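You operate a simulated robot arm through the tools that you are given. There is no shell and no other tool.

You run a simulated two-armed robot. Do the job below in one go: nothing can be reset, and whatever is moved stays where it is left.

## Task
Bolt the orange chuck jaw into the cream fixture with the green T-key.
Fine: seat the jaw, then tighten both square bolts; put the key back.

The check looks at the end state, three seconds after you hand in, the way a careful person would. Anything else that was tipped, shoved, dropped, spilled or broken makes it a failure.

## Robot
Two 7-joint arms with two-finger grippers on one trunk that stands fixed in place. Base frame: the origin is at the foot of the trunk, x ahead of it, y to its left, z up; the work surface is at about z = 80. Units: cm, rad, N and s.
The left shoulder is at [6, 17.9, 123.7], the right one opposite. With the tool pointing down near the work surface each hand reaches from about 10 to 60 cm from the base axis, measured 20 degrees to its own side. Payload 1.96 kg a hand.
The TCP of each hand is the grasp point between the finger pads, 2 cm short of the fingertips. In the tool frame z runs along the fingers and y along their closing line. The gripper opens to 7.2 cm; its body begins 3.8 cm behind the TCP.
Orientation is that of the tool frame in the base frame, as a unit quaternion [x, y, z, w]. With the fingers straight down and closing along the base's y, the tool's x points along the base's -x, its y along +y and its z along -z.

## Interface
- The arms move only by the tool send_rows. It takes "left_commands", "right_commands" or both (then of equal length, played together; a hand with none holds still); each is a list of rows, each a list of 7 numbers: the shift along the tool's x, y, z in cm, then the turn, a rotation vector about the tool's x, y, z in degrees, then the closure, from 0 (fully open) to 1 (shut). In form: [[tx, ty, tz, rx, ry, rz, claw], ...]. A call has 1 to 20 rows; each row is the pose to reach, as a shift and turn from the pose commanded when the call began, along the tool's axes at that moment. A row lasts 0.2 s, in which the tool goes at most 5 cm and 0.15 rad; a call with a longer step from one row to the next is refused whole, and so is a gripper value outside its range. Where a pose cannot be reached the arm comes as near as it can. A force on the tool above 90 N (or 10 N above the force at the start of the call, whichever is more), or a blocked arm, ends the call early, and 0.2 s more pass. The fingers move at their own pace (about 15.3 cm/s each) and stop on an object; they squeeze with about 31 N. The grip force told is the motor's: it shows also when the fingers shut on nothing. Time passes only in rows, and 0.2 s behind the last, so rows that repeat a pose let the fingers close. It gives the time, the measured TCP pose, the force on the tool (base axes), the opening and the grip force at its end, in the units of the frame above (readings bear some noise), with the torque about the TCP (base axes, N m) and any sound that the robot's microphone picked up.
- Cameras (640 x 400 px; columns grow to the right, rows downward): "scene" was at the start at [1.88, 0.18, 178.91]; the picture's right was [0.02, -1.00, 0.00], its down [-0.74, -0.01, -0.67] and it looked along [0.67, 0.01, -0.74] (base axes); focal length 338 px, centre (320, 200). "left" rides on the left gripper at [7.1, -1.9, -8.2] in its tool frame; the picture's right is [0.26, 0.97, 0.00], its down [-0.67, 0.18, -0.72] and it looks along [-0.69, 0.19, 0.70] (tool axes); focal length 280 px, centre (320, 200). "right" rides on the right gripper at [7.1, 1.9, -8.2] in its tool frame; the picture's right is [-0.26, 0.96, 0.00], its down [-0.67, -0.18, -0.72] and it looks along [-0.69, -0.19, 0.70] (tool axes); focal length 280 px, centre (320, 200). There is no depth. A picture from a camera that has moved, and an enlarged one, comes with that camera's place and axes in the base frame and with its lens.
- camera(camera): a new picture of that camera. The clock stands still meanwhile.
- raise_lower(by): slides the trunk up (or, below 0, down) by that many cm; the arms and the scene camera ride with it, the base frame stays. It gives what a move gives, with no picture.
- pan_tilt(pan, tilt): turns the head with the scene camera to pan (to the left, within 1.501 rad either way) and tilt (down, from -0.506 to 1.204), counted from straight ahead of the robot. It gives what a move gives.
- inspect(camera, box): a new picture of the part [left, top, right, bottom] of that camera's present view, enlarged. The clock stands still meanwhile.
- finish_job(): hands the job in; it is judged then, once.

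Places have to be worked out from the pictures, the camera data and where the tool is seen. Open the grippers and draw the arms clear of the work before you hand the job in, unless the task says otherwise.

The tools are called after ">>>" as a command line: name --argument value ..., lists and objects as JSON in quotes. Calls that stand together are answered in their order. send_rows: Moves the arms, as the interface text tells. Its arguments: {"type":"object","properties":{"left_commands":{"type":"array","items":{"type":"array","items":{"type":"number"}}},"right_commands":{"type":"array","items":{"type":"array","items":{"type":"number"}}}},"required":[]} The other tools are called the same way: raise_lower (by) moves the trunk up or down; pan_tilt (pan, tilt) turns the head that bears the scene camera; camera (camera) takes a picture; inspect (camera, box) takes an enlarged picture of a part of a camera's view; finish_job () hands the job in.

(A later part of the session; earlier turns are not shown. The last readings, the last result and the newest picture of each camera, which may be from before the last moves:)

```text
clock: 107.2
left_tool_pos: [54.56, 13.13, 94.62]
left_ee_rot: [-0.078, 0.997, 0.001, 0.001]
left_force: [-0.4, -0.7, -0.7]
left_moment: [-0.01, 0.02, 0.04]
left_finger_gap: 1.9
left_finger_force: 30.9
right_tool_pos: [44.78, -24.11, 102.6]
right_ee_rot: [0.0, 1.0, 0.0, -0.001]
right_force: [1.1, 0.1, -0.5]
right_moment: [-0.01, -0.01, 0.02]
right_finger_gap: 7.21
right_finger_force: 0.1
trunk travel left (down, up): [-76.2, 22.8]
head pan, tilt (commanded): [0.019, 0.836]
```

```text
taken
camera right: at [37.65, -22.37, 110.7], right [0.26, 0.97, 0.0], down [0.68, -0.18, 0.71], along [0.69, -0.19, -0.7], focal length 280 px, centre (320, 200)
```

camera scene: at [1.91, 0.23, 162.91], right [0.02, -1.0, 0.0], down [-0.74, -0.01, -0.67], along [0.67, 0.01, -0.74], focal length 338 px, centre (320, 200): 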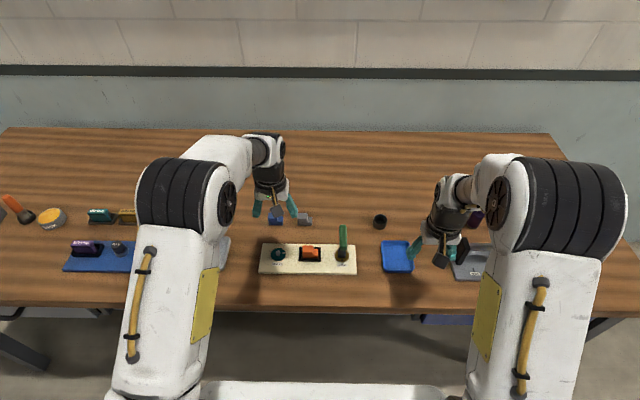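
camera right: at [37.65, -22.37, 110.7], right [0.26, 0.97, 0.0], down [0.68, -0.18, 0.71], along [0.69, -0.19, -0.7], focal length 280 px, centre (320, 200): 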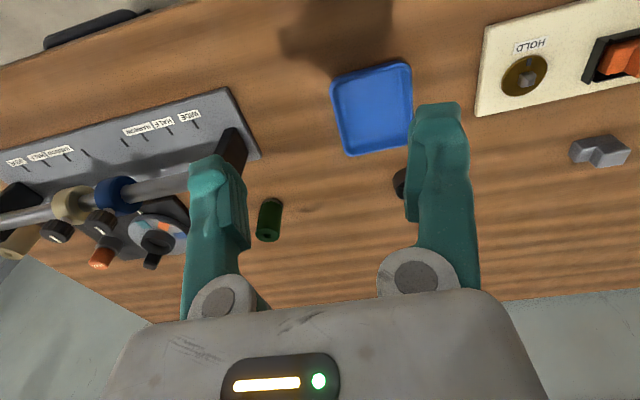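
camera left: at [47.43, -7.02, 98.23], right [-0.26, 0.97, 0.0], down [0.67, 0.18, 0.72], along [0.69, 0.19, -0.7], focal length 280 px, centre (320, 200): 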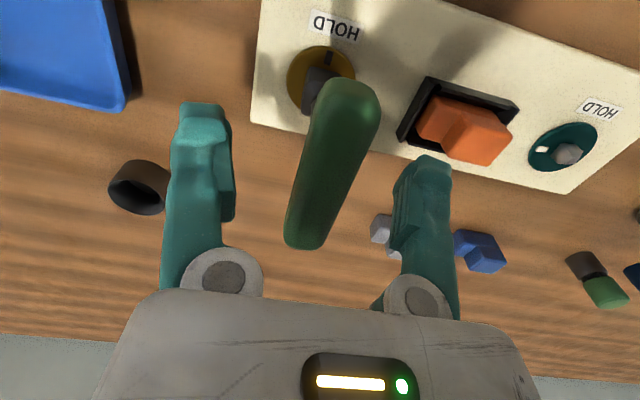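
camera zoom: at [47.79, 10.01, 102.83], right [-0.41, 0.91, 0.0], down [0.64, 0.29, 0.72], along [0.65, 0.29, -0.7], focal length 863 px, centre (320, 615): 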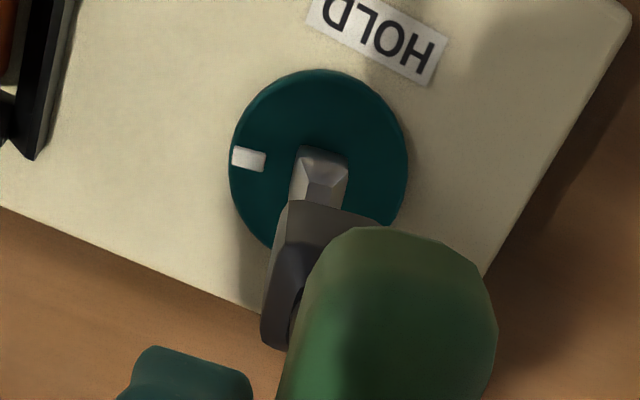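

The yaw matches. I shift about -0.13 in y, lower to just above the teal bolt, and recheck alignment.

>>> send_rows --left_commands '[[0.04, -0.12, 0.5, 0, 0, 0, 1], [0.04, -0.12, 1.6, 0, 0, 0, 1], [0.04, -0.12, 2.6, 0, 0, 0, 1], [0.04, -0.12, 2.6, 0, 0, 0, 1]]'

>>> inspect --camera "scene" --box '[264, 234, 296, 264]'

>>> inspect --camera "left" --box '[240, 0, 400, 130]'

```text
clock: 108.2
left_tool_pos: [54.71, 13.0, 91.92]
left_ee_rot: [-0.077, 0.997, 0.0, 0.001]
left_force: [-0.1, 0.1, -1.4]
left_moment: [0.04, 0.01, -0.01]
left_finger_gap: 1.88
left_finger_force: 30.7
right_tool_pos: [44.68, -24.16, 102.66]
right_ee_rot: [-0.001, 1.0, 0.0, 0.0]
right_force: [-0.6, 0.0, 0.1]
right_moment: [0.02, 0.02, 0.03]
right_finger_gap: 7.24
right_finger_force: 0.0
trunk travel left (down, up): [-76.2, 22.8]
head pan, tilt (commanded): [0.019, 0.836]
```

```text
13.33 times, centred on (280, 249) of scene
camera zoom: at [1.89, 0.17, 166.91], right [0.02, -1.0, 0.0], down [-0.74, -0.01, -0.67], along [0.67, 0.01, -0.74], focal length 4512 px, centre (853, -453)
```

zoom: 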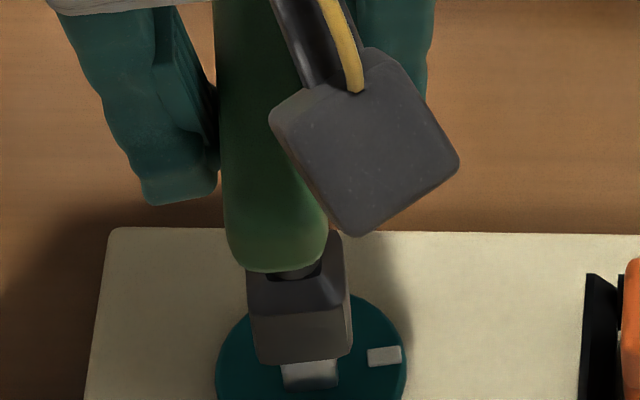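

```text
3.08 times, centred on (320, 65) of left
camera zoom: at [47.81, 9.87, 100.22], right [-0.41, 0.91, 0.0], down [0.64, 0.29, 0.72], along [0.65, 0.29, -0.7], focal length 863 px, centre (320, 615)
```

zoom: 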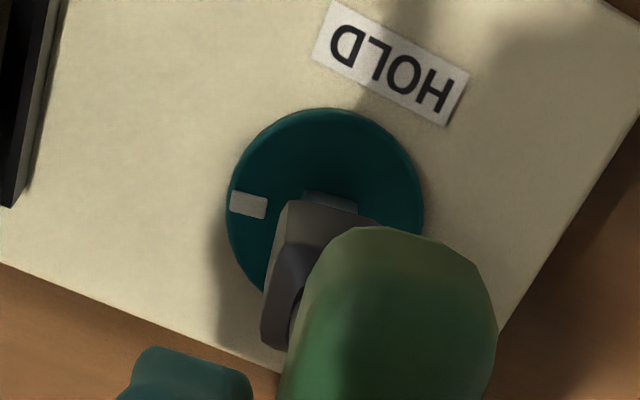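

The estimates scatter around zero offset, so I lower gently onto the tapered head and read the contact force.

>>> send_rows --left_commands '[[0, 0, 0.3, 0, 0, 0, 1], [0, 0, 0.6, 0, 0, 0, 1], [0, 0, 0.9, 0, 0, 0, 1], [0, 0, 0.9, 0, 0, 0, 1]]'

>>> inspect --camera "scene" --box '[264, 234, 296, 264]'

```text
clock: 109.2
left_tool_pos: [54.58, 12.99, 91.16]
left_ee_rot: [-0.078, 0.997, 0.0, 0.001]
left_force: [-0.2, -0.5, -1.1]
left_moment: [0.01, -0.02, -0.01]
left_finger_gap: 1.88
left_finger_force: 30.9
right_tool_pos: [44.77, -24.15, 102.64]
right_ee_rot: [-0.001, 1.0, -0.001, -0.001]
right_force: [0.2, -0.3, -0.3]
right_moment: [-0.02, 0.0, 0.02]
right_finger_gap: 7.19
right_finger_force: 0.0
trunk travel left (down, up): [-76.2, 22.8]
head pan, tilt (commanded): [0.019, 0.836]
```

```text
13.33 times, centred on (280, 249) of scene
camera zoom: at [1.9, 0.18, 166.91], right [0.02, -1.0, 0.0], down [-0.74, -0.01, -0.67], along [0.67, 0.01, -0.74], focal length 4512 px, centre (853, -453)
```

zoom: 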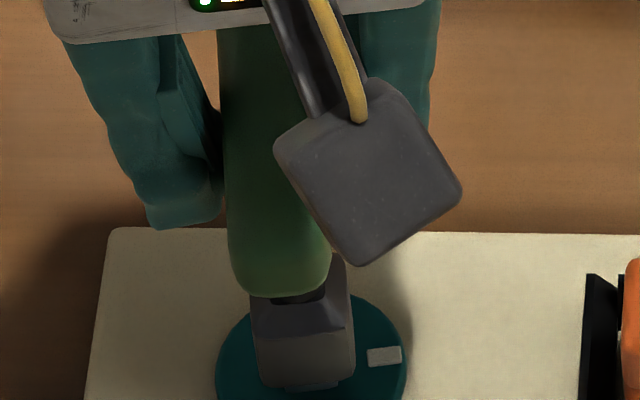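

>>> send_rows --left_commands '[[0, 0, 0.2, 0, 0, 0, 1], [0, 0, 0.4, 0, 0, 0, 1], [0, 0, 0.4, 0, 0, 0, 1]]'

>>> send_rows --left_commands '[[0, 0, 0.15, 0, 0, 0, 1], [0, 0, 0.3, 0, 0, 0, 1], [0, 0, 0.3, 0, 0, 0, 1]]'

>>> inspect --camera "scene" --box '[264, 234, 296, 264]'

```text
clock: 110.0
left_tool_pos: [54.66, 12.94, 90.86]
left_ee_rot: [-0.079, 0.997, 0.001, 0.001]
left_force: [0.2, -0.4, -0.4]
left_moment: [0.0, -0.01, 0.02]
left_finger_gap: 1.91
left_finger_force: 31.2
right_tool_pos: [44.63, -24.08, 102.55]
right_ee_rot: [-0.001, 1.0, 0.001, -0.001]
right_force: [-0.1, 0.7, -0.8]
right_moment: [-0.01, -0.01, 0.01]
right_finger_gap: 7.23
right_finger_force: 0.0
trunk travel left (down, up): [-76.2, 22.8]
head pan, tilt (commanded): [0.019, 0.836]
```

```text
clock: 110.8
left_tool_pos: [54.53, 13.03, 90.49]
left_ee_rot: [-0.079, 0.997, 0.001, 0.001]
left_force: [-0.1, -0.2, -1.1]
left_moment: [0.02, 0.01, -0.02]
left_finger_gap: 1.9
left_finger_force: 31.0
right_tool_pos: [44.79, -24.05, 102.51]
right_ee_rot: [-0.001, 1.0, 0.0, -0.001]
right_force: [-0.5, 0.1, 0.3]
right_moment: [0.0, 0.01, 0.03]
right_finger_gap: 7.21
right_finger_force: 0.1
trunk travel left (down, up): [-76.2, 22.8]
head pan, tilt (commanded): [0.019, 0.836]
```

```text
13.33 times, centred on (280, 249) of scene
camera zoom: at [1.91, 0.18, 166.91], right [0.02, -1.0, 0.0], down [-0.74, -0.01, -0.67], along [0.67, 0.01, -0.74], focal length 4512 px, centre (853, -453)
```

zoom: 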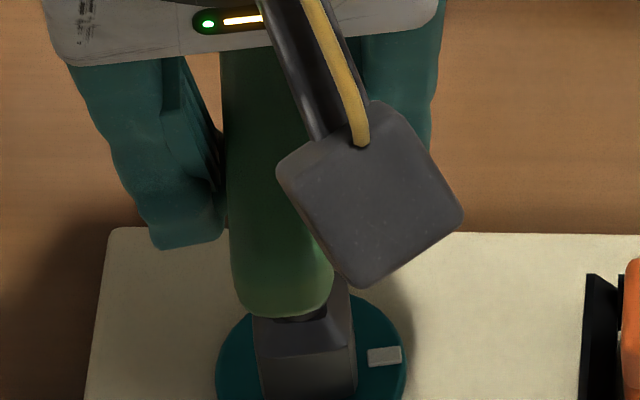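

The socket is down on the teal bolt with no resistance. I settle 0.1 lower and begin turning clockwise.

>>> send_rows --left_commands '[[0, 0, 0.1, 0, 0, 0, 1], [0, 0, 0.1, 0, 0, 8, 1], [0, 0, 0.1, 0, 0, 16, 1], [0, 0, 0.1, 0, 0, 24, 1], [0, 0, 0.1, 0, 0, 32, 1], [0, 0, 0.1, 0, 0, 40, 1], [0, 0, 0.1, 0, 0, 40, 1]]'

>>> inspect --camera "scene" --box '[264, 236, 296, 266]'

>>> camera --camera "left"

```text
clock: 112.4
left_tool_pos: [54.62, 12.98, 90.38]
left_ee_rot: [0.268, 0.963, 0.001, 0.002]
left_force: [-2.0, -0.8, -3.3]
left_moment: [-0.05, 0.19, 0.02]
left_finger_gap: 1.88
left_finger_force: 31.0
right_tool_pos: [44.65, -24.2, 102.59]
right_ee_rot: [-0.001, 1.0, 0.0, -0.001]
right_force: [-0.2, 0.2, 0.0]
right_moment: [-0.04, 0.03, 0.0]
right_finger_gap: 7.22
right_finger_force: 0.1
trunk travel left (down, up): [-76.2, 22.8]
head pan, tilt (commanded): [0.019, 0.836]
```

```text
13.33 times, centred on (280, 251) of scene
camera zoom: at [1.88, 0.16, 166.91], right [0.02, -1.0, 0.0], down [-0.74, -0.01, -0.67], along [0.67, 0.01, -0.74], focal length 4512 px, centre (853, -480)
```

zoom: 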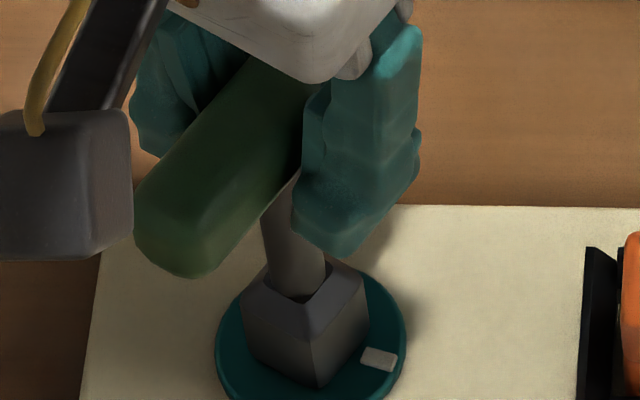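

```text
taken
camera left: at [47.42, 14.92, 98.55], right [0.27, 0.96, 0.0], down [0.67, -0.19, 0.72], along [0.69, -0.2, -0.7], focal length 280 px, centre (320, 200)
```

left: 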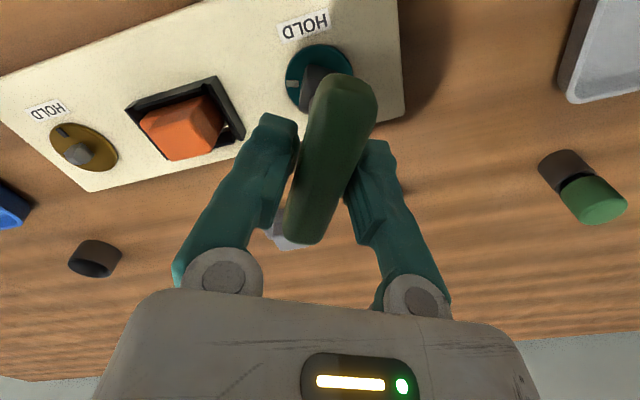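

The teal bolt is turning with the key. I continue another 45°.

>>> send_rows --left_commands '[[0.02, 0, 0.04, 0, 0, 8, 1], [0.02, 0, 0.04, 0, 0, 16, 1], [0.02, 0, 0.04, 0, 0, 24, 1], [0.02, 0, 0.04, 0, 0, 32, 1], [0.02, 0, 0.04, 0, 0, 40, 1], [0.02, 0, 0.04, 0, 0, 46, 1], [0.02, 0, 0.04, 0, 0, 46, 1]]'

>>> inspect --camera "scene" --box '[264, 236, 296, 266]'

```text
clock: 114.0
left_tool_pos: [54.64, 12.86, 90.44]
left_ee_rot: [0.623, 0.782, 0.001, 0.0]
left_force: [-0.2, -3.7, 4.4]
left_moment: [-0.3, -0.09, 0.0]
left_finger_gap: 1.88
left_finger_force: 31.3
right_tool_pos: [44.76, -24.21, 102.63]
right_ee_rot: [-0.001, 1.0, 0.0, -0.001]
right_force: [0.6, 0.4, -0.5]
right_moment: [-0.02, 0.0, -0.01]
right_finger_gap: 7.2
right_finger_force: 0.1
trunk travel left (down, up): [-76.2, 22.8]
head pan, tilt (commanded): [0.019, 0.836]
```

```text
13.33 times, centred on (280, 251) of scene
camera zoom: at [1.83, 0.09, 166.91], right [0.02, -1.0, 0.0], down [-0.74, -0.01, -0.67], along [0.67, 0.01, -0.74], focal length 4512 px, centre (853, -480)
```

zoom: 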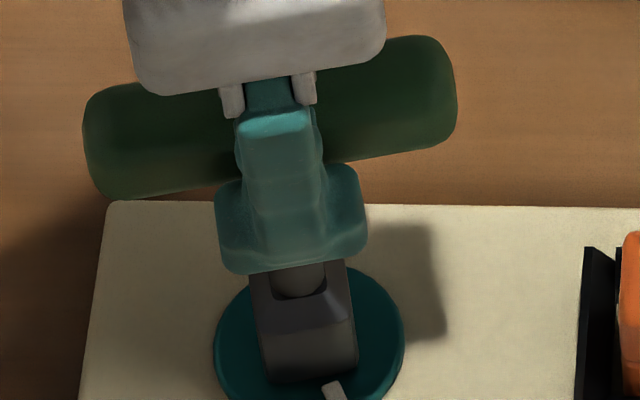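

The mark is approaching HOLD. I turn 20° more and check with the view shifted lower.

>>> send_rows --left_commands '[[0, 0, 0, 0, 0, 7, 1], [0, 0, 0, 0, 0, 14, 1], [0, 0, 0, 0, 0, 20, 1], [0, 0, 0, 0, 0, 20, 1]]'

>>> inspect --camera "scene" --box '[264, 250, 296, 270]'

```text
clock: 115.0
left_tool_pos: [54.42, 12.91, 90.35]
left_ee_rot: [0.75, 0.662, 0.001, 0.001]
left_force: [-1.8, -4.6, 2.8]
left_moment: [-0.45, 0.07, 0.01]
left_finger_gap: 1.91
left_finger_force: 31.1
right_tool_pos: [44.67, -24.22, 102.61]
right_ee_rot: [-0.001, 1.0, -0.001, -0.001]
right_force: [0.6, -0.2, -0.2]
right_moment: [-0.04, -0.03, -0.01]
right_finger_gap: 7.2
right_finger_force: 0.1
trunk travel left (down, up): [-76.2, 22.8]
head pan, tilt (commanded): [0.019, 0.836]
```

```text
16.00 times, centred on (280, 260) of scene
camera zoom: at [1.81, 0.06, 166.91], right [0.02, -1.0, 0.0], down [-0.74, -0.01, -0.67], along [0.67, 0.01, -0.74], focal length 5414 px, centre (960, -760)
```

zoom: 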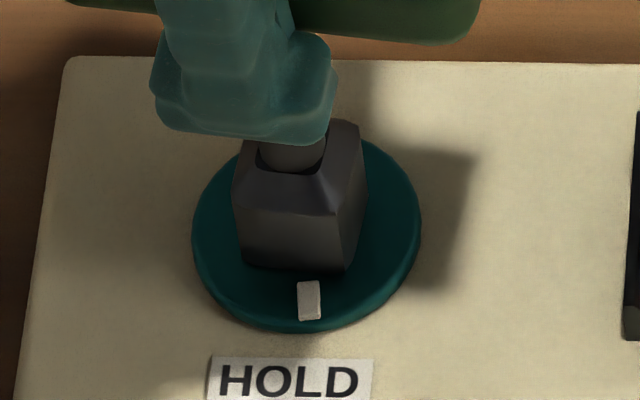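

The mark is about 7.5° short of HOLD. I turn that much more.

>>> send_rows --left_commands '[[0, 0, 0, 0, 0, 4, 1], [0, 0, 0, 0, 0, 7.6, 1], [0, 0, 0, 0, 0, 7.6, 1]]'

>>> inspect --camera "scene" --box '[264, 250, 296, 270]'

```text
clock: 115.8
left_tool_pos: [54.51, 12.89, 90.38]
left_ee_rot: [0.792, 0.611, 0.002, 0.001]
left_force: [-3.2, -5.4, 2.4]
left_moment: [-0.57, 0.2, 0.05]
left_finger_gap: 1.88
left_finger_force: 30.4
right_tool_pos: [44.7, -24.2, 102.51]
right_ee_rot: [-0.001, 1.0, 0.0, -0.001]
right_force: [0.7, 0.2, 0.3]
right_moment: [0.01, -0.02, 0.0]
right_finger_gap: 7.21
right_finger_force: 0.1
trunk travel left (down, up): [-76.2, 22.8]
head pan, tilt (commanded): [0.019, 0.836]
```

```text
16.00 times, centred on (280, 260) of scene
camera zoom: at [1.79, 0.04, 166.91], right [0.02, -1.0, 0.0], down [-0.74, -0.01, -0.67], along [0.67, 0.01, -0.74], focal length 5414 px, centre (960, -760)
```

zoom: 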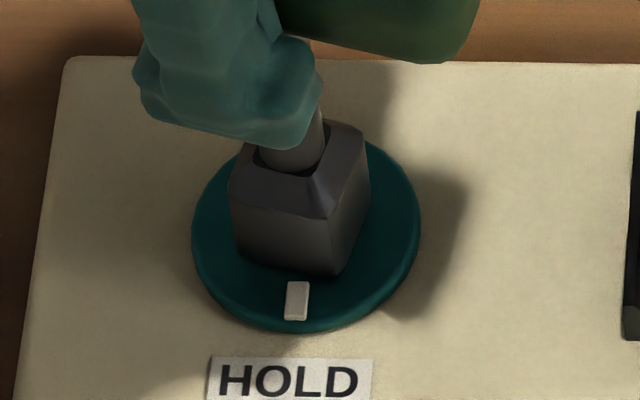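

The teal mark now points straight at HOLD. I back off 13° within the slack and lift the key off, then verify.

>>> send_rows --left_commands '[[0, 0, 0, 0, 0, -5, 1], [0, 0, 0, 0, 0, -10, 1], [0, 0, 0, 0, 0, -13, 1], [0, 0, -0.4, 0, 0, -13, 1], [0, 0, -1, 0, 0, -13, 1], [0, 0, -2, 0, 0, -13, 1], [0, 0, -3.2, 0, 0, -13, 1], [0, 0, -4.5, 0, 0, -13, 1], [0, 0, -5.5, 0, 0, -13, 1], [0, 0, -5.5, 0, 0, -13, 1]]'

>>> inspect --camera "scene" --box '[264, 250, 296, 270]'

```text
clock: 118.0
left_tool_pos: [54.6, 13.01, 95.84]
left_ee_rot: [0.717, 0.697, 0.001, 0.0]
left_force: [0.9, 0.7, -1.7]
left_moment: [0.01, -0.04, -0.02]
left_finger_gap: 1.89
left_finger_force: 30.6
right_tool_pos: [44.77, -24.12, 102.64]
right_ee_rot: [-0.001, 1.0, 0.0, 0.0]
right_force: [0.5, 0.0, 1.5]
right_moment: [0.01, 0.01, 0.03]
right_finger_gap: 7.22
right_finger_force: 0.0
trunk travel left (down, up): [-76.2, 22.8]
head pan, tilt (commanded): [0.019, 0.836]
```

```text
16.00 times, centred on (280, 260) of scene
camera zoom: at [1.92, 0.18, 166.91], right [0.02, -1.0, 0.0], down [-0.74, -0.01, -0.67], along [0.67, 0.01, -0.74], focal length 5414 px, centre (960, -760)
```

zoom: 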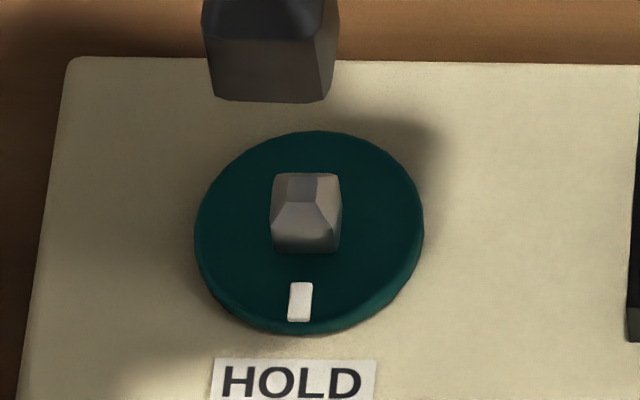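

Both bolts are on HOLD. The left hand now carries the key back over the brown bolt, yawing to 0 so the bar lies along x for the right hand.

>>> send_rows --left_commands '[[-0.5, 0, 0, 0, 0, -8.3, 1], [-1.5, 0.03, 0.2, 0, 0, -16.6, 1], [-3, 0.08, 0.4, 0, 0, -25, 1], [-4.5, 0.13, 0.6, 0, 0, -33.3, 1], [-6, 0.18, 0.8, 0, 0, -41.6, 1], [-7.5, 0.22, 1, 0, 0, -50, 1], [-9.5, 0.28, 1.1, 0, 0, -58.3, 1], [-11.5, 0.34, 1.2, 0, 0, -66.6, 1], [-13.5, 0.4, 1.2, 0, 0, -75, 1], [-15.5, 0.46, 1.2, 0, 0, -83.3, 1], [-17.5, 0.52, 1.2, 0, 0, -91.6, 1], [-18.03, 0.533, 1.2, 0, 0, -91.6, 1], [-18.03, 0.533, 1.2, 0, 0, -91.6, 1]]'

>>> inspect --camera "scene" --box '[318, 230, 366, 270]'

>>> inspect --camera "right" --box '[440, 0, 640, 125]'

```text
clock: 120.8
left_tool_pos: [54.63, -5.12, 94.59]
left_ee_rot: [-0.001, 1.0, 0.001, 0.002]
left_force: [-0.1, -0.3, -1.9]
left_moment: [0.01, -0.03, -0.01]
left_finger_gap: 1.9
left_finger_force: 30.7
right_tool_pos: [44.78, -24.06, 102.71]
right_ee_rot: [0.0, 1.0, 0.0, -0.002]
right_force: [-0.2, 0.6, 0.2]
right_moment: [0.02, -0.01, 0.03]
right_finger_gap: 7.19
right_finger_force: 0.0
trunk travel left (down, up): [-76.2, 22.8]
head pan, tilt (commanded): [0.019, 0.836]
```

```text
10.00 times, centred on (342, 250) of scene
camera zoom: at [1.91, 0.17, 166.91], right [0.02, -1.0, 0.0], down [-0.74, -0.01, -0.67], along [0.67, 0.01, -0.74], focal length 3384 px, centre (100, -300)
```

zoom: 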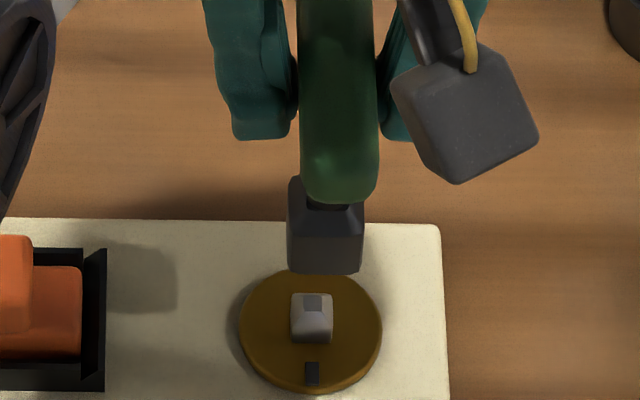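

```text
3.20 times, centred on (540, 62) of right
camera zoom: at [37.65, -22.35, 110.71], right [0.26, 0.97, 0.0], down [0.68, -0.18, 0.71], along [0.69, -0.19, -0.7], focal length 897 px, centre (-384, 640)
```

zoom: 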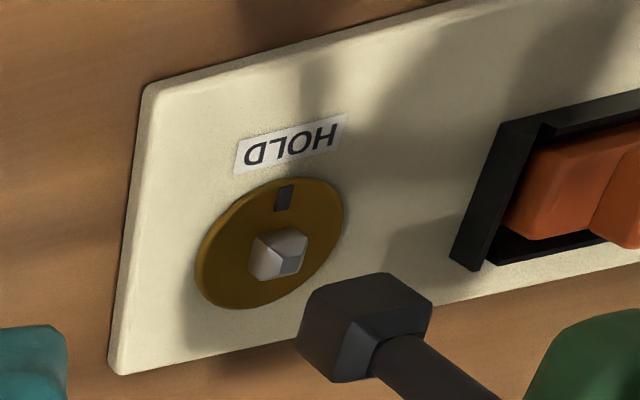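

Compared with the picture taken right after lifting from this bolt, the key needs about (+0.16, +0.16). I apply that and lower it toward the bolt.

>>> send_rows --left_commands '[[-0.16, 0.16, 0.3, 0, 0, 0, 1], [-0.16, 0.16, 1.4, 0, 0, 0, 1], [-0.16, 0.16, 2.5, 0, 0, 0, 1], [-0.16, 0.16, 2.5, 0, 0, 0, 1]]'

>>> inspect --camera "scene" --box '[326, 244, 358, 264]'

>>> inspect --camera "right" --box '[440, 0, 640, 125]'

```text
clock: 121.8
left_tool_pos: [54.75, -4.87, 92.12]
left_ee_rot: [-0.001, 1.0, 0.0, 0.0]
left_force: [0.7, 0.5, -1.0]
left_moment: [0.02, -0.01, 0.02]
left_finger_gap: 1.89
left_finger_force: 30.9
right_tool_pos: [44.59, -24.15, 102.58]
right_ee_rot: [0.0, 1.0, 0.0, 0.0]
right_force: [-0.6, -0.1, -0.7]
right_moment: [-0.04, -0.01, 0.01]
right_finger_gap: 7.19
right_finger_force: 0.1
trunk travel left (down, up): [-76.2, 22.8]
head pan, tilt (commanded): [0.019, 0.836]
```

```text
16.00 times, centred on (342, 254) of scene
camera zoom: at [1.89, 0.17, 166.91], right [0.02, -1.0, 0.0], down [-0.74, -0.01, -0.67], along [0.67, 0.01, -0.74], focal length 5414 px, centre (-32, -664)
```

zoom: 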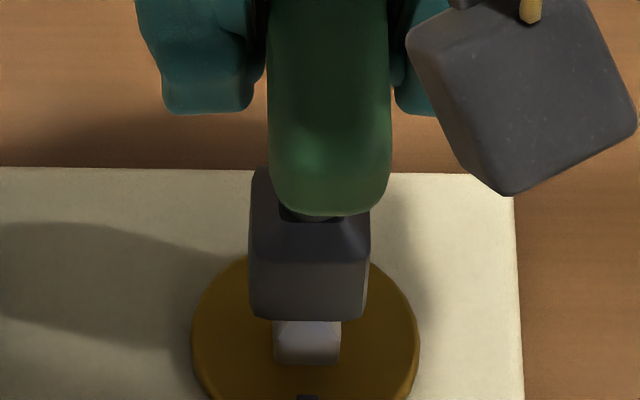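

```text
3.20 times, centred on (540, 62) of right
camera zoom: at [37.64, -22.35, 110.71], right [0.26, 0.97, 0.0], down [0.68, -0.18, 0.71], along [0.69, -0.19, -0.7], focal length 897 px, centre (-384, 640)
```

zoom: 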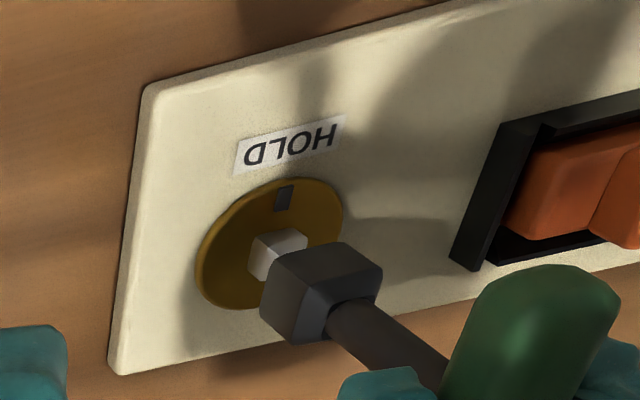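

Close: I trim (-0.08, -0.06) and lower onto the bolt in small steps.

>>> send_rows --left_commands '[[0.08, -0.06, 0.2, 0, 0, 0, 1], [0.08, -0.06, 0.5, 0, 0, 0, 1], [0.08, -0.06, 0.8, 0, 0, 0, 1], [0.08, -0.06, 1.1, 0, 0, 0, 1], [0.08, -0.06, 1.1, 0, 0, 0, 1]]'

>>> send_rows --left_commands '[[0, 0, 0.15, 0, 0, 0, 1], [0, 0, 0.3, 0, 0, 0, 1], [0, 0, 0.45, 0, 0, 0, 1], [0, 0, 0.45, 0, 0, 0, 1]]'

>>> inspect --camera "scene" --box '[326, 244, 358, 264]'

```text
clock: 123.0
left_tool_pos: [54.61, -4.94, 91.03]
left_ee_rot: [0.0, 1.0, 0.0, 0.001]
left_force: [-1.0, -0.1, -1.5]
left_moment: [-0.03, 0.1, 0.03]
left_finger_gap: 1.9
left_finger_force: 31.2
right_tool_pos: [44.69, -23.96, 102.68]
right_ee_rot: [-0.001, 1.0, 0.0, -0.002]
right_force: [-0.4, 0.3, -0.3]
right_moment: [0.0, -0.01, 0.0]
right_finger_gap: 7.2
right_finger_force: 0.1
trunk travel left (down, up): [-76.2, 22.8]
head pan, tilt (commanded): [0.019, 0.836]
```

```text
clock: 124.0
left_tool_pos: [54.67, -4.97, 90.57]
left_ee_rot: [0.0, 1.0, 0.0, 0.0]
left_force: [-2.2, 0.9, -1.1]
left_moment: [0.01, 0.14, -0.03]
left_finger_gap: 1.89
left_finger_force: 30.8
right_tool_pos: [44.64, -24.25, 102.61]
right_ee_rot: [0.0, 1.0, 0.001, -0.001]
right_force: [-0.2, -0.7, -0.2]
right_moment: [-0.02, 0.01, 0.0]
right_finger_gap: 7.2
right_finger_force: 0.1
trunk travel left (down, up): [-76.2, 22.8]
head pan, tilt (commanded): [0.019, 0.836]
```

```text
16.00 times, centred on (342, 254) of scene
camera zoom: at [1.87, 0.17, 166.91], right [0.02, -1.0, 0.0], down [-0.74, -0.01, -0.67], along [0.67, 0.01, -0.74], focal length 5414 px, centre (-32, -664)
```

zoom: 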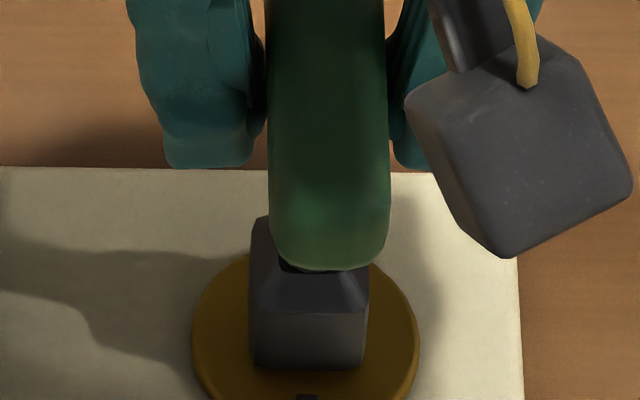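

Nearly home. I lower the last 0.25 until it rests, easing the slight side load.

>>> send_rows --left_commands '[[0.03, 0, 0.1, 0, 0, 0, 1], [0.03, 0, 0.25, 0, 0, 0, 1], [0.03, 0, 0.25, 0, 0, 0, 1]]'

```text
clock: 124.8
left_tool_pos: [54.6, -4.96, 90.36]
left_ee_rot: [-0.001, 1.0, -0.001, 0.001]
left_force: [0.1, 0.7, 1.6]
left_moment: [0.07, 0.02, -0.02]
left_finger_gap: 1.9
left_finger_force: 31.2
right_tool_pos: [44.75, -24.17, 102.65]
right_ee_rot: [-0.001, 1.0, 0.0, -0.001]
right_force: [-0.4, 0.1, -0.3]
right_moment: [-0.01, 0.0, 0.0]
right_finger_gap: 7.22
right_finger_force: 0.1
trunk travel left (down, up): [-76.2, 22.8]
head pan, tilt (commanded): [0.019, 0.836]
```

It rests on the bolt (weight taken up). I open the left fingers, rise to z≈94.6, and slide back to the left, clear of the key.

>>> send_rows --left_commands '[[0, 0, 0, 0, 0, 0, 0.7], [0, 0, 0, 0, 0, 0, 0.5], [0, 0, 0, 0, 0, 0, 0.2], [0, 0, 0, 0, 0, 0, 0], [0, 0, -1, 0, 0, 0, 0], [0, 0, -2.6, 0, 0, 0, 0], [0, 0, -4.3, 0, 0, 0, 0], [0, 0, -4.3, 0, 0, 0, 0]]'

>>> inspect --camera "scene" --box '[310, 215, 374, 270]'

```text
clock: 126.6
left_tool_pos: [54.72, -5.02, 94.7]
left_ee_rot: [0.0, 1.0, 0.0, 0.002]
left_force: [-0.4, -0.9, -0.7]
left_moment: [0.01, -0.04, 0.05]
left_finger_gap: 7.21
left_finger_force: 0.0
right_tool_pos: [44.73, -24.17, 102.68]
right_ee_rot: [0.0, 1.0, 0.0, -0.001]
right_force: [0.0, -0.5, 0.6]
right_moment: [0.03, -0.01, 0.0]
right_finger_gap: 7.19
right_finger_force: 0.1
trunk travel left (down, up): [-76.2, 22.8]
head pan, tilt (commanded): [0.019, 0.836]
```

```text
7.27 times, centred on (342, 242) of scene
camera zoom: at [1.91, 0.17, 166.91], right [0.02, -1.0, 0.0], down [-0.74, -0.01, -0.67], along [0.67, 0.01, -0.74], focal length 2461 px, centre (160, -109)
```

zoom: 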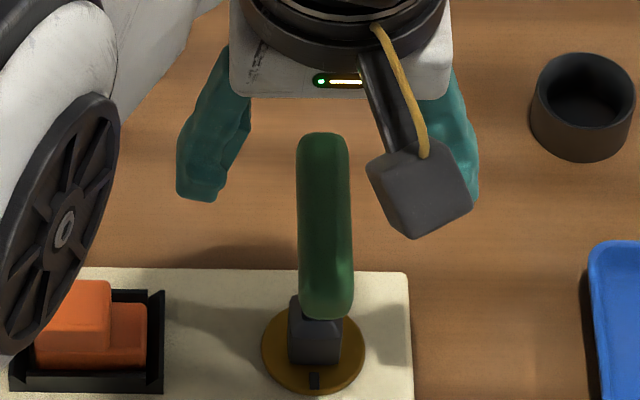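

The key stands by itself. The left hand withdraws to the left and parks.

>>> send_rows --left_commands '[[0, 3, 0, 0, 0, 0, 0], [0, 7, 0, 0, 0, 0, 0], [0, 11, 0, 0, 0, 0, 0], [0.5, 15, 0, 0, 0, 0, 0], [3, 18, -1, 0, 0, 0, 0], [6, 21, -3, 0, 0, 0, 0], [9, 24, -5, 0, 0, 0, 0], [12, 27, -7, 0, 0, 0, 0], [15, 30, -8, 0, 0, 0, 0], [18, 32, -9, 0, 0, 0, 0], [21, 33, -10, 0, 0, 0, 0], [24, 33, -11, 0, 0, 0, 0], [24, 33, -11, 0, 0, 0, 0]]'

>>> inspect --camera "scene" --box '[250, 225, 374, 275]'

>>> camera --camera "right"

```text
clock: 129.4
left_tool_pos: [30.63, 28.14, 105.46]
left_ee_rot: [0.001, 1.0, -0.001, 0.001]
left_force: [-0.7, -0.7, 0.5]
left_moment: [0.01, 0.0, -0.02]
left_finger_gap: 7.2
left_finger_force: 0.1
right_tool_pos: [44.8, -24.17, 102.58]
right_ee_rot: [-0.001, 1.0, 0.0, -0.002]
right_force: [0.4, 0.8, 0.4]
right_moment: [0.0, 0.02, 0.0]
right_finger_gap: 7.19
right_finger_force: 0.0
trunk travel left (down, up): [-76.2, 22.8]
head pan, tilt (commanded): [0.019, 0.836]
```

```text
5.16 times, centred on (312, 250) of scene
camera zoom: at [1.98, 0.2, 166.91], right [0.02, -1.0, 0.0], down [-0.74, -0.01, -0.67], along [0.67, 0.01, -0.74], focal length 1746 px, centre (361, -58)
```

zoom: 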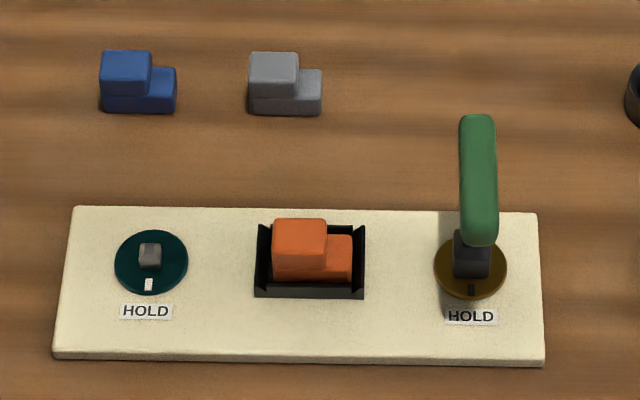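

```text
taken
camera right: at [37.7, -22.33, 110.69], right [0.26, 0.97, 0.0], down [0.68, -0.18, 0.71], along [0.69, -0.19, -0.7], focal length 280 px, centre (320, 200)
```

right: 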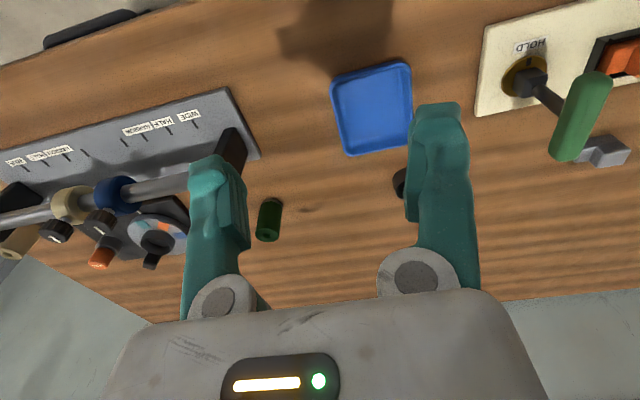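

All is in order: both marks on HOLD, the jaw in place and the key standing. Now the right hand approaches the key with a 17° forward tilt, closing along y, whose pads stay flat on the bar.

>>> send_rows --right_commands '[[-1, 3, 0.5, 0, -2, 0, 0], [-2.5, 6.5, 1.8, 0, -5, 0, 0], [-4, 10, 3.2, 0, -8, 0, 0], [-5.5, 13.5, 4.6, 0, -11, 0, 0], [-7, 16.5, 6, 0, -14, 0, 0], [-8.24, 19.2, 7.5, 0, -17, 0, 0], [-8.24, 19.2, 7.5, 0, -17, 0, 0]]'

>>> camera --camera "right"

>>> inspect --camera "scene" --box '[300, 200, 390, 270]'

```text
clock: 131.0
left_tool_pos: [30.73, 28.04, 105.61]
left_ee_rot: [0.001, 1.0, 0.0, 0.001]
left_force: [1.0, -0.5, 0.5]
left_moment: [0.0, 0.02, -0.01]
left_finger_gap: 7.21
left_finger_force: 0.1
right_tool_pos: [52.98, -4.87, 95.04]
right_ee_rot: [-0.001, 0.989, 0.0, 0.147]
right_force: [0.3, 0.0, -0.7]
right_moment: [-0.02, -0.02, 0.0]
right_finger_gap: 7.22
right_finger_force: 0.1
trunk travel left (down, up): [-76.2, 22.8]
head pan, tilt (commanded): [0.019, 0.836]
```

```text
taken
camera right: at [43.74, -3.13, 100.7], right [0.25, 0.97, 0.08], down [0.44, -0.18, 0.88], along [0.86, -0.19, -0.47], focal length 280 px, centre (320, 200)
```

right: 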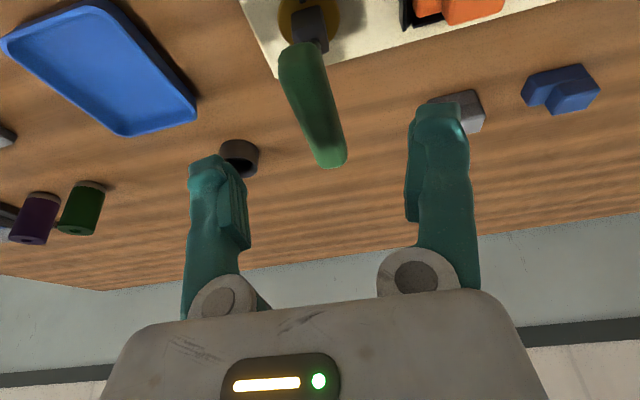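

```text
5.71 times, centred on (345, 235) of scene
camera zoom: at [1.85, 0.11, 166.91], right [0.02, -1.0, 0.0], down [-0.74, -0.01, -0.67], along [0.67, 0.01, -0.74], focal length 1934 px, centre (177, 0)
```

zoom: 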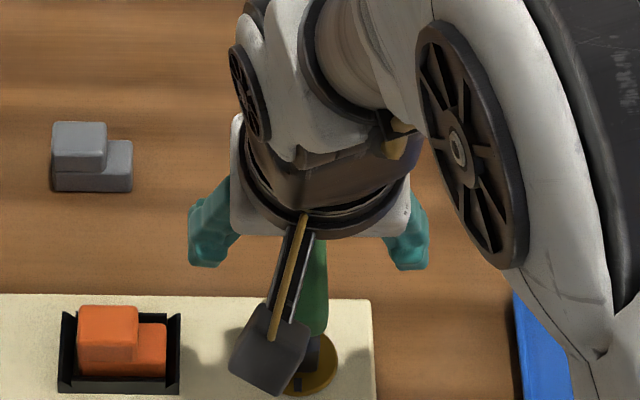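

The bar lies between the fingers. I advance 5 cm along the tool axis to the bar.

>>> send_rows --right_commands '[[0, -0.1, 1.6, 0, 0, 0, 0], [0, -0.1, 3.2, 0, 0, 0, 0], [0, -0.1, 4.8, 0, 0, 0, 0], [0, -0.1, 4.8, 0, 0, 0, 0]]'

>>> camera --camera "right"

>>> inspect --camera "scene" --box '[310, 215, 374, 270]'

```text
clock: 132.0
left_tool_pos: [30.69, 28.05, 105.62]
left_ee_rot: [0.0, 1.0, 0.0, 0.001]
left_force: [0.2, -0.7, 0.1]
left_moment: [0.0, 0.02, 0.02]
left_finger_gap: 7.19
left_finger_force: 0.0
right_tool_pos: [54.4, -4.93, 90.43]
right_ee_rot: [-0.001, 0.989, -0.001, 0.147]
right_force: [-1.0, 0.4, 0.0]
right_moment: [-0.03, 0.0, 0.0]
right_finger_gap: 7.19
right_finger_force: 0.0
trunk travel left (down, up): [-76.2, 22.8]
head pan, tilt (commanded): [0.019, 0.836]
```

```text
taken
camera right: at [45.13, -3.22, 96.15], right [0.25, 0.97, 0.08], down [0.44, -0.18, 0.88], along [0.86, -0.19, -0.47], focal length 280 px, centre (320, 200)
```

right: 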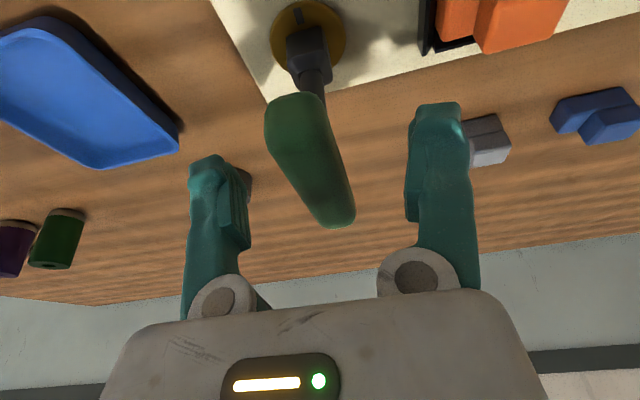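

```text
7.27 times, centred on (342, 242) of scene
camera zoom: at [1.85, 0.18, 166.91], right [0.02, -1.0, 0.0], down [-0.74, -0.01, -0.67], along [0.67, 0.01, -0.74], focal length 2461 px, centre (160, -109)
```

zoom: 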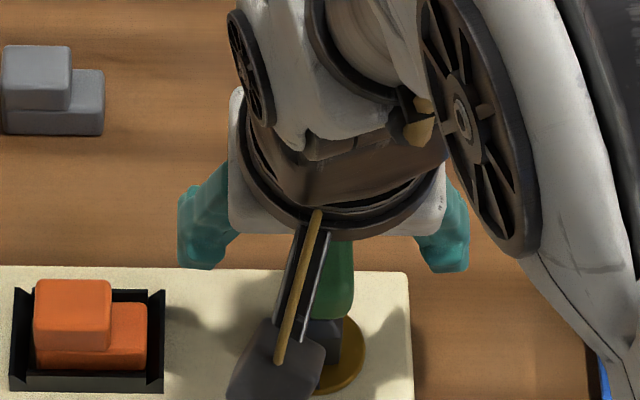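

I close the right fingers on the bar gradually.

>>> send_rows --right_commands '[[0, -0.03, 0, 0, 0, 0, 0.4], [0, -0.03, 0, 0, 0, 0, 0.55], [0, -0.03, 0, 0, 0, 0, 0.64], [0, -0.03, 0, 0, 0, 0, 0.7], [0, -0.03, 0, 0, 0, 0, 0.76], [0, -0.03, 0, 0, 0, 0, 1], [0, -0.03, 0, 0, 0, 0, 1]]'

>>> camera --camera "right"

```text
clock: 133.6
left_tool_pos: [30.66, 28.06, 105.48]
left_ee_rot: [0.0, 1.0, 0.0, 0.001]
left_force: [0.3, 0.5, 0.5]
left_moment: [-0.01, -0.03, -0.02]
left_finger_gap: 7.21
left_finger_force: 0.1
right_tool_pos: [54.23, -5.05, 90.4]
right_ee_rot: [-0.001, 0.989, 0.0, 0.147]
right_force: [-0.4, 0.9, 0.4]
right_moment: [0.0, 0.02, -0.02]
right_finger_gap: 1.87
right_finger_force: 30.7
trunk travel left (down, up): [-76.2, 22.8]
head pan, tilt (commanded): [0.019, 0.836]
```

```text
taken
camera right: at [45.13, -3.24, 96.15], right [0.25, 0.97, 0.08], down [0.44, -0.18, 0.88], along [0.86, -0.19, -0.47], focal length 280 px, centre (320, 200)
```

right: 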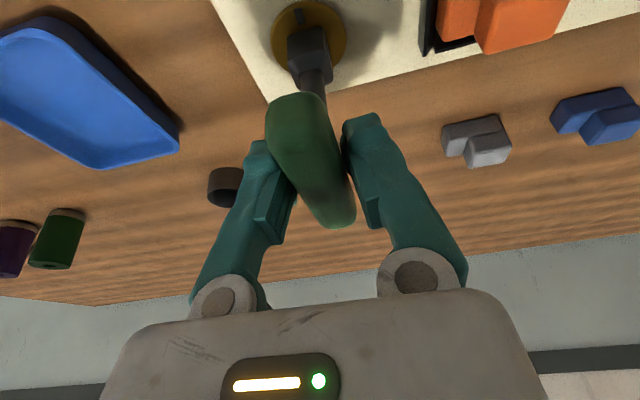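

Good grip (1.87). I lift the key vertically off the bolt and check that the mark stays and the key hangs straight.

>>> send_rows --right_commands '[[-0.12, 0, -0.38, 0, 0, 0, 1], [-0.35, 0, -1.15, 0, 0, 0, 1], [-0.64, 0, -2.1, 0, 0, 0, 1], [-1.0, 0, -3.3, 0, 0, 0, 1], [-1.4, 0, -4.6, 0, 0, 0, 1], [-1.744, 0, -5.74, 0, 0, 0, 1], [-1.744, 0, -5.74, 0, 0, 0, 1]]'

>>> inspect --camera "scene" --box '[310, 215, 374, 270]'

>>> camera --camera "right"

>>> camera --camera "left"

```text
clock: 135.2
left_tool_pos: [30.63, 28.0, 105.48]
left_ee_rot: [-0.001, 1.0, 0.0, 0.0]
left_force: [0.1, 0.1, 1.1]
left_moment: [0.02, -0.03, -0.02]
left_finger_gap: 7.19
left_finger_force: 0.0
right_tool_pos: [54.39, -4.99, 96.45]
right_ee_rot: [0.0, 0.989, 0.0, 0.146]
right_force: [-0.4, -0.4, -1.9]
right_moment: [-0.02, 0.0, 0.03]
right_finger_gap: 1.88
right_finger_force: 31.3
trunk travel left (down, up): [-76.2, 22.8]
head pan, tilt (commanded): [0.019, 0.836]
```

```text
7.27 times, centred on (342, 242) of scene
camera zoom: at [1.92, 0.18, 166.91], right [0.02, -1.0, 0.0], down [-0.74, -0.01, -0.67], along [0.67, 0.01, -0.74], focal length 2461 px, centre (160, -109)
```

zoom: 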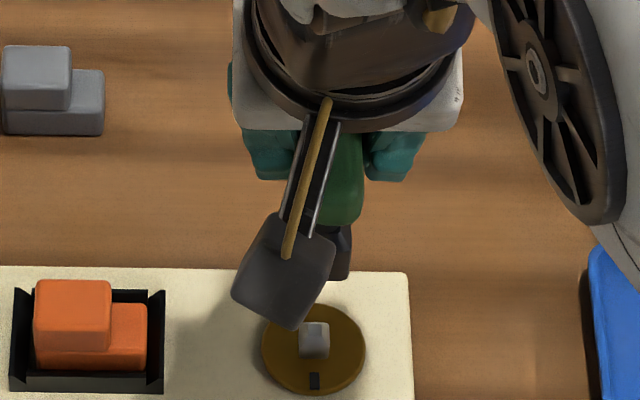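

```text
taken
camera right: at [45.14, -3.23, 102.18], right [0.25, 0.97, 0.08], down [0.44, -0.18, 0.88], along [0.86, -0.19, -0.47], focal length 280 px, centre (320, 200)
```

right: 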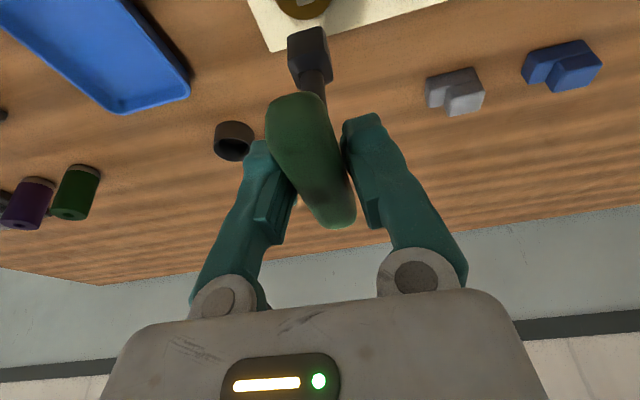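

```text
taken
camera left: at [23.52, 26.11, 113.72], right [-0.26, 0.97, 0.0], down [0.67, 0.18, 0.72], along [0.69, 0.19, -0.7], focal length 280 px, centre (320, 200)
```

left: 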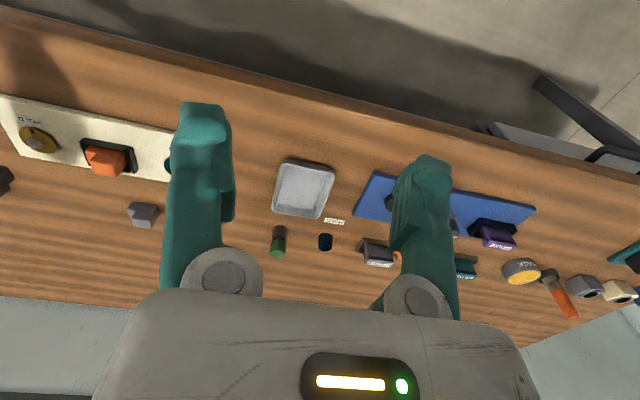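

The key came off cleanly and hangs straight, and the mark stays on HOLD. I carry it over the cup at about (67.1, -17).

>>> send_rows --right_commands '[[-1.8, -2, 0.6, 0, 0, 0, 1], [-4.2, -4.5, 1.6, 0, 0, 0, 1], [-6.6, -7, 2.7, 0, 0, 0, 1], [-9, -9.5, 3.8, 0, 0, 0, 1], [-11.5, -12, 5.01, 0, 0, 0, 1], [-11.5, -12, 5.01, 0, 0, 0, 1]]'

>>> inspect --camera "scene" --box '[350, 190, 430, 250]'

>>> camera --camera "right"

>>> inspect --camera "left" --box '[0, 110, 160, 230]'

```text
clock: 136.6
left_tool_pos: [30.6, 28.23, 105.67]
left_ee_rot: [0.0, 1.0, 0.0, 0.001]
left_force: [-0.1, 0.5, -0.3]
left_moment: [-0.02, -0.01, -0.02]
left_finger_gap: 7.19
left_finger_force: 0.0
right_tool_pos: [66.93, -16.96, 95.1]
right_ee_rot: [-0.001, 0.989, 0.0, 0.146]
right_force: [-0.7, 0.3, -1.5]
right_moment: [-0.04, 0.03, 0.04]
right_finger_gap: 1.89
right_finger_force: 30.8
trunk travel left (down, up): [-76.2, 22.8]
head pan, tilt (commanded): [0.019, 0.836]
```

```text
6.67 times, centred on (390, 220) of scene
camera zoom: at [1.82, 0.25, 166.91], right [0.02, -1.0, 0.0], down [-0.74, -0.01, -0.67], along [0.67, 0.01, -0.74], focal length 2256 px, centre (-147, 67)
```

zoom: 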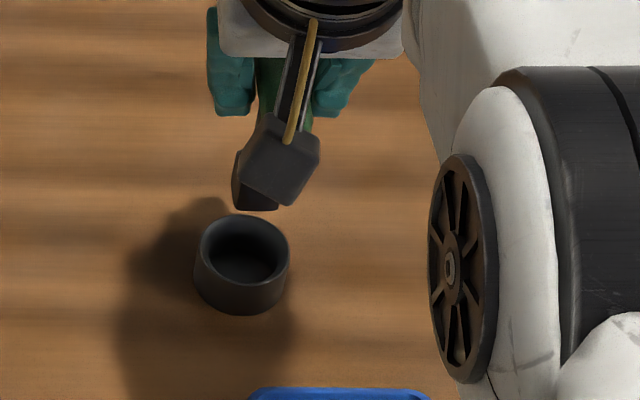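

```text
taken
camera right: at [57.68, -15.19, 100.76], right [0.25, 0.97, 0.08], down [0.44, -0.18, 0.88], along [0.86, -0.19, -0.47], focal length 280 px, centre (320, 200)
```

right: 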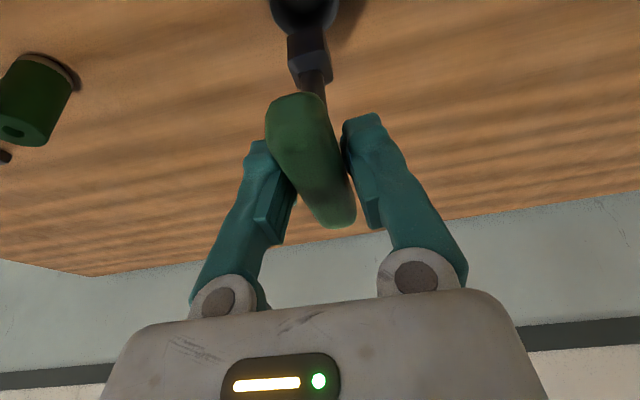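

```text
3.33 times, centred on (80, 170) of left
camera zoom: at [23.46, 26.16, 113.73], right [-0.26, 0.97, 0.0], down [0.67, 0.18, 0.72], along [0.69, 0.19, -0.7], focal length 935 px, centre (1120, 300)
```

zoom: 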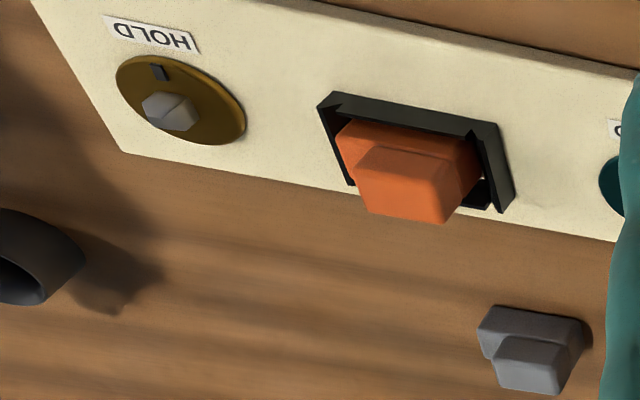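

I zoom in to compare the key head with the cup position.

>>> inspect --camera "scene" --box '[368, 212, 400, 236]'

>>> inspect --camera "right" --box '[240, 0, 400, 100]'

```text
16.00 times, centred on (384, 224) of scene
camera zoom: at [1.82, 0.25, 166.91], right [0.02, -1.0, 0.0], down [-0.74, -0.01, -0.67], along [0.67, 0.01, -0.74], focal length 5414 px, centre (-704, -184)
```

zoom: 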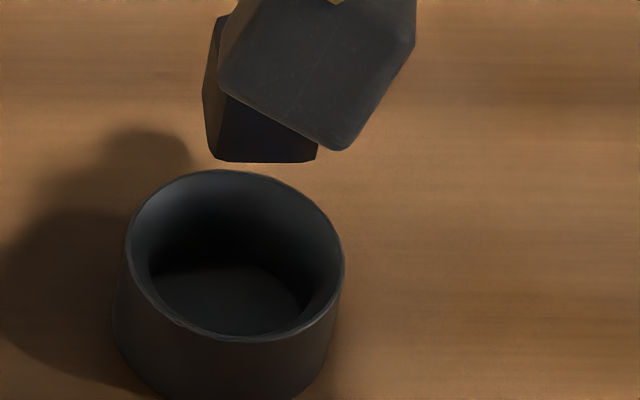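

```text
4.00 times, centred on (320, 50) of right
camera zoom: at [57.68, -15.19, 100.76], right [0.25, 0.97, 0.08], down [0.44, -0.18, 0.88], along [0.86, -0.19, -0.47], focal length 1122 px, centre (320, 800)
```

zoom: 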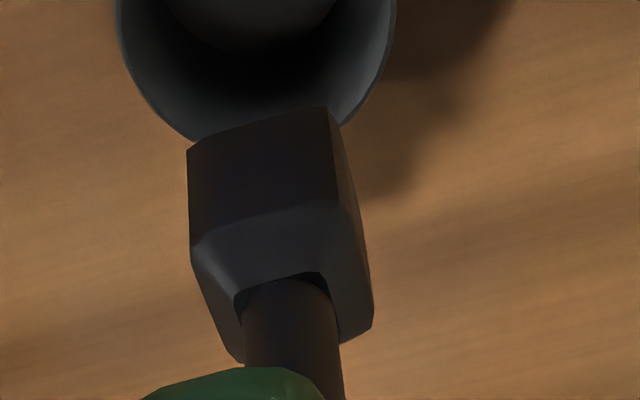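

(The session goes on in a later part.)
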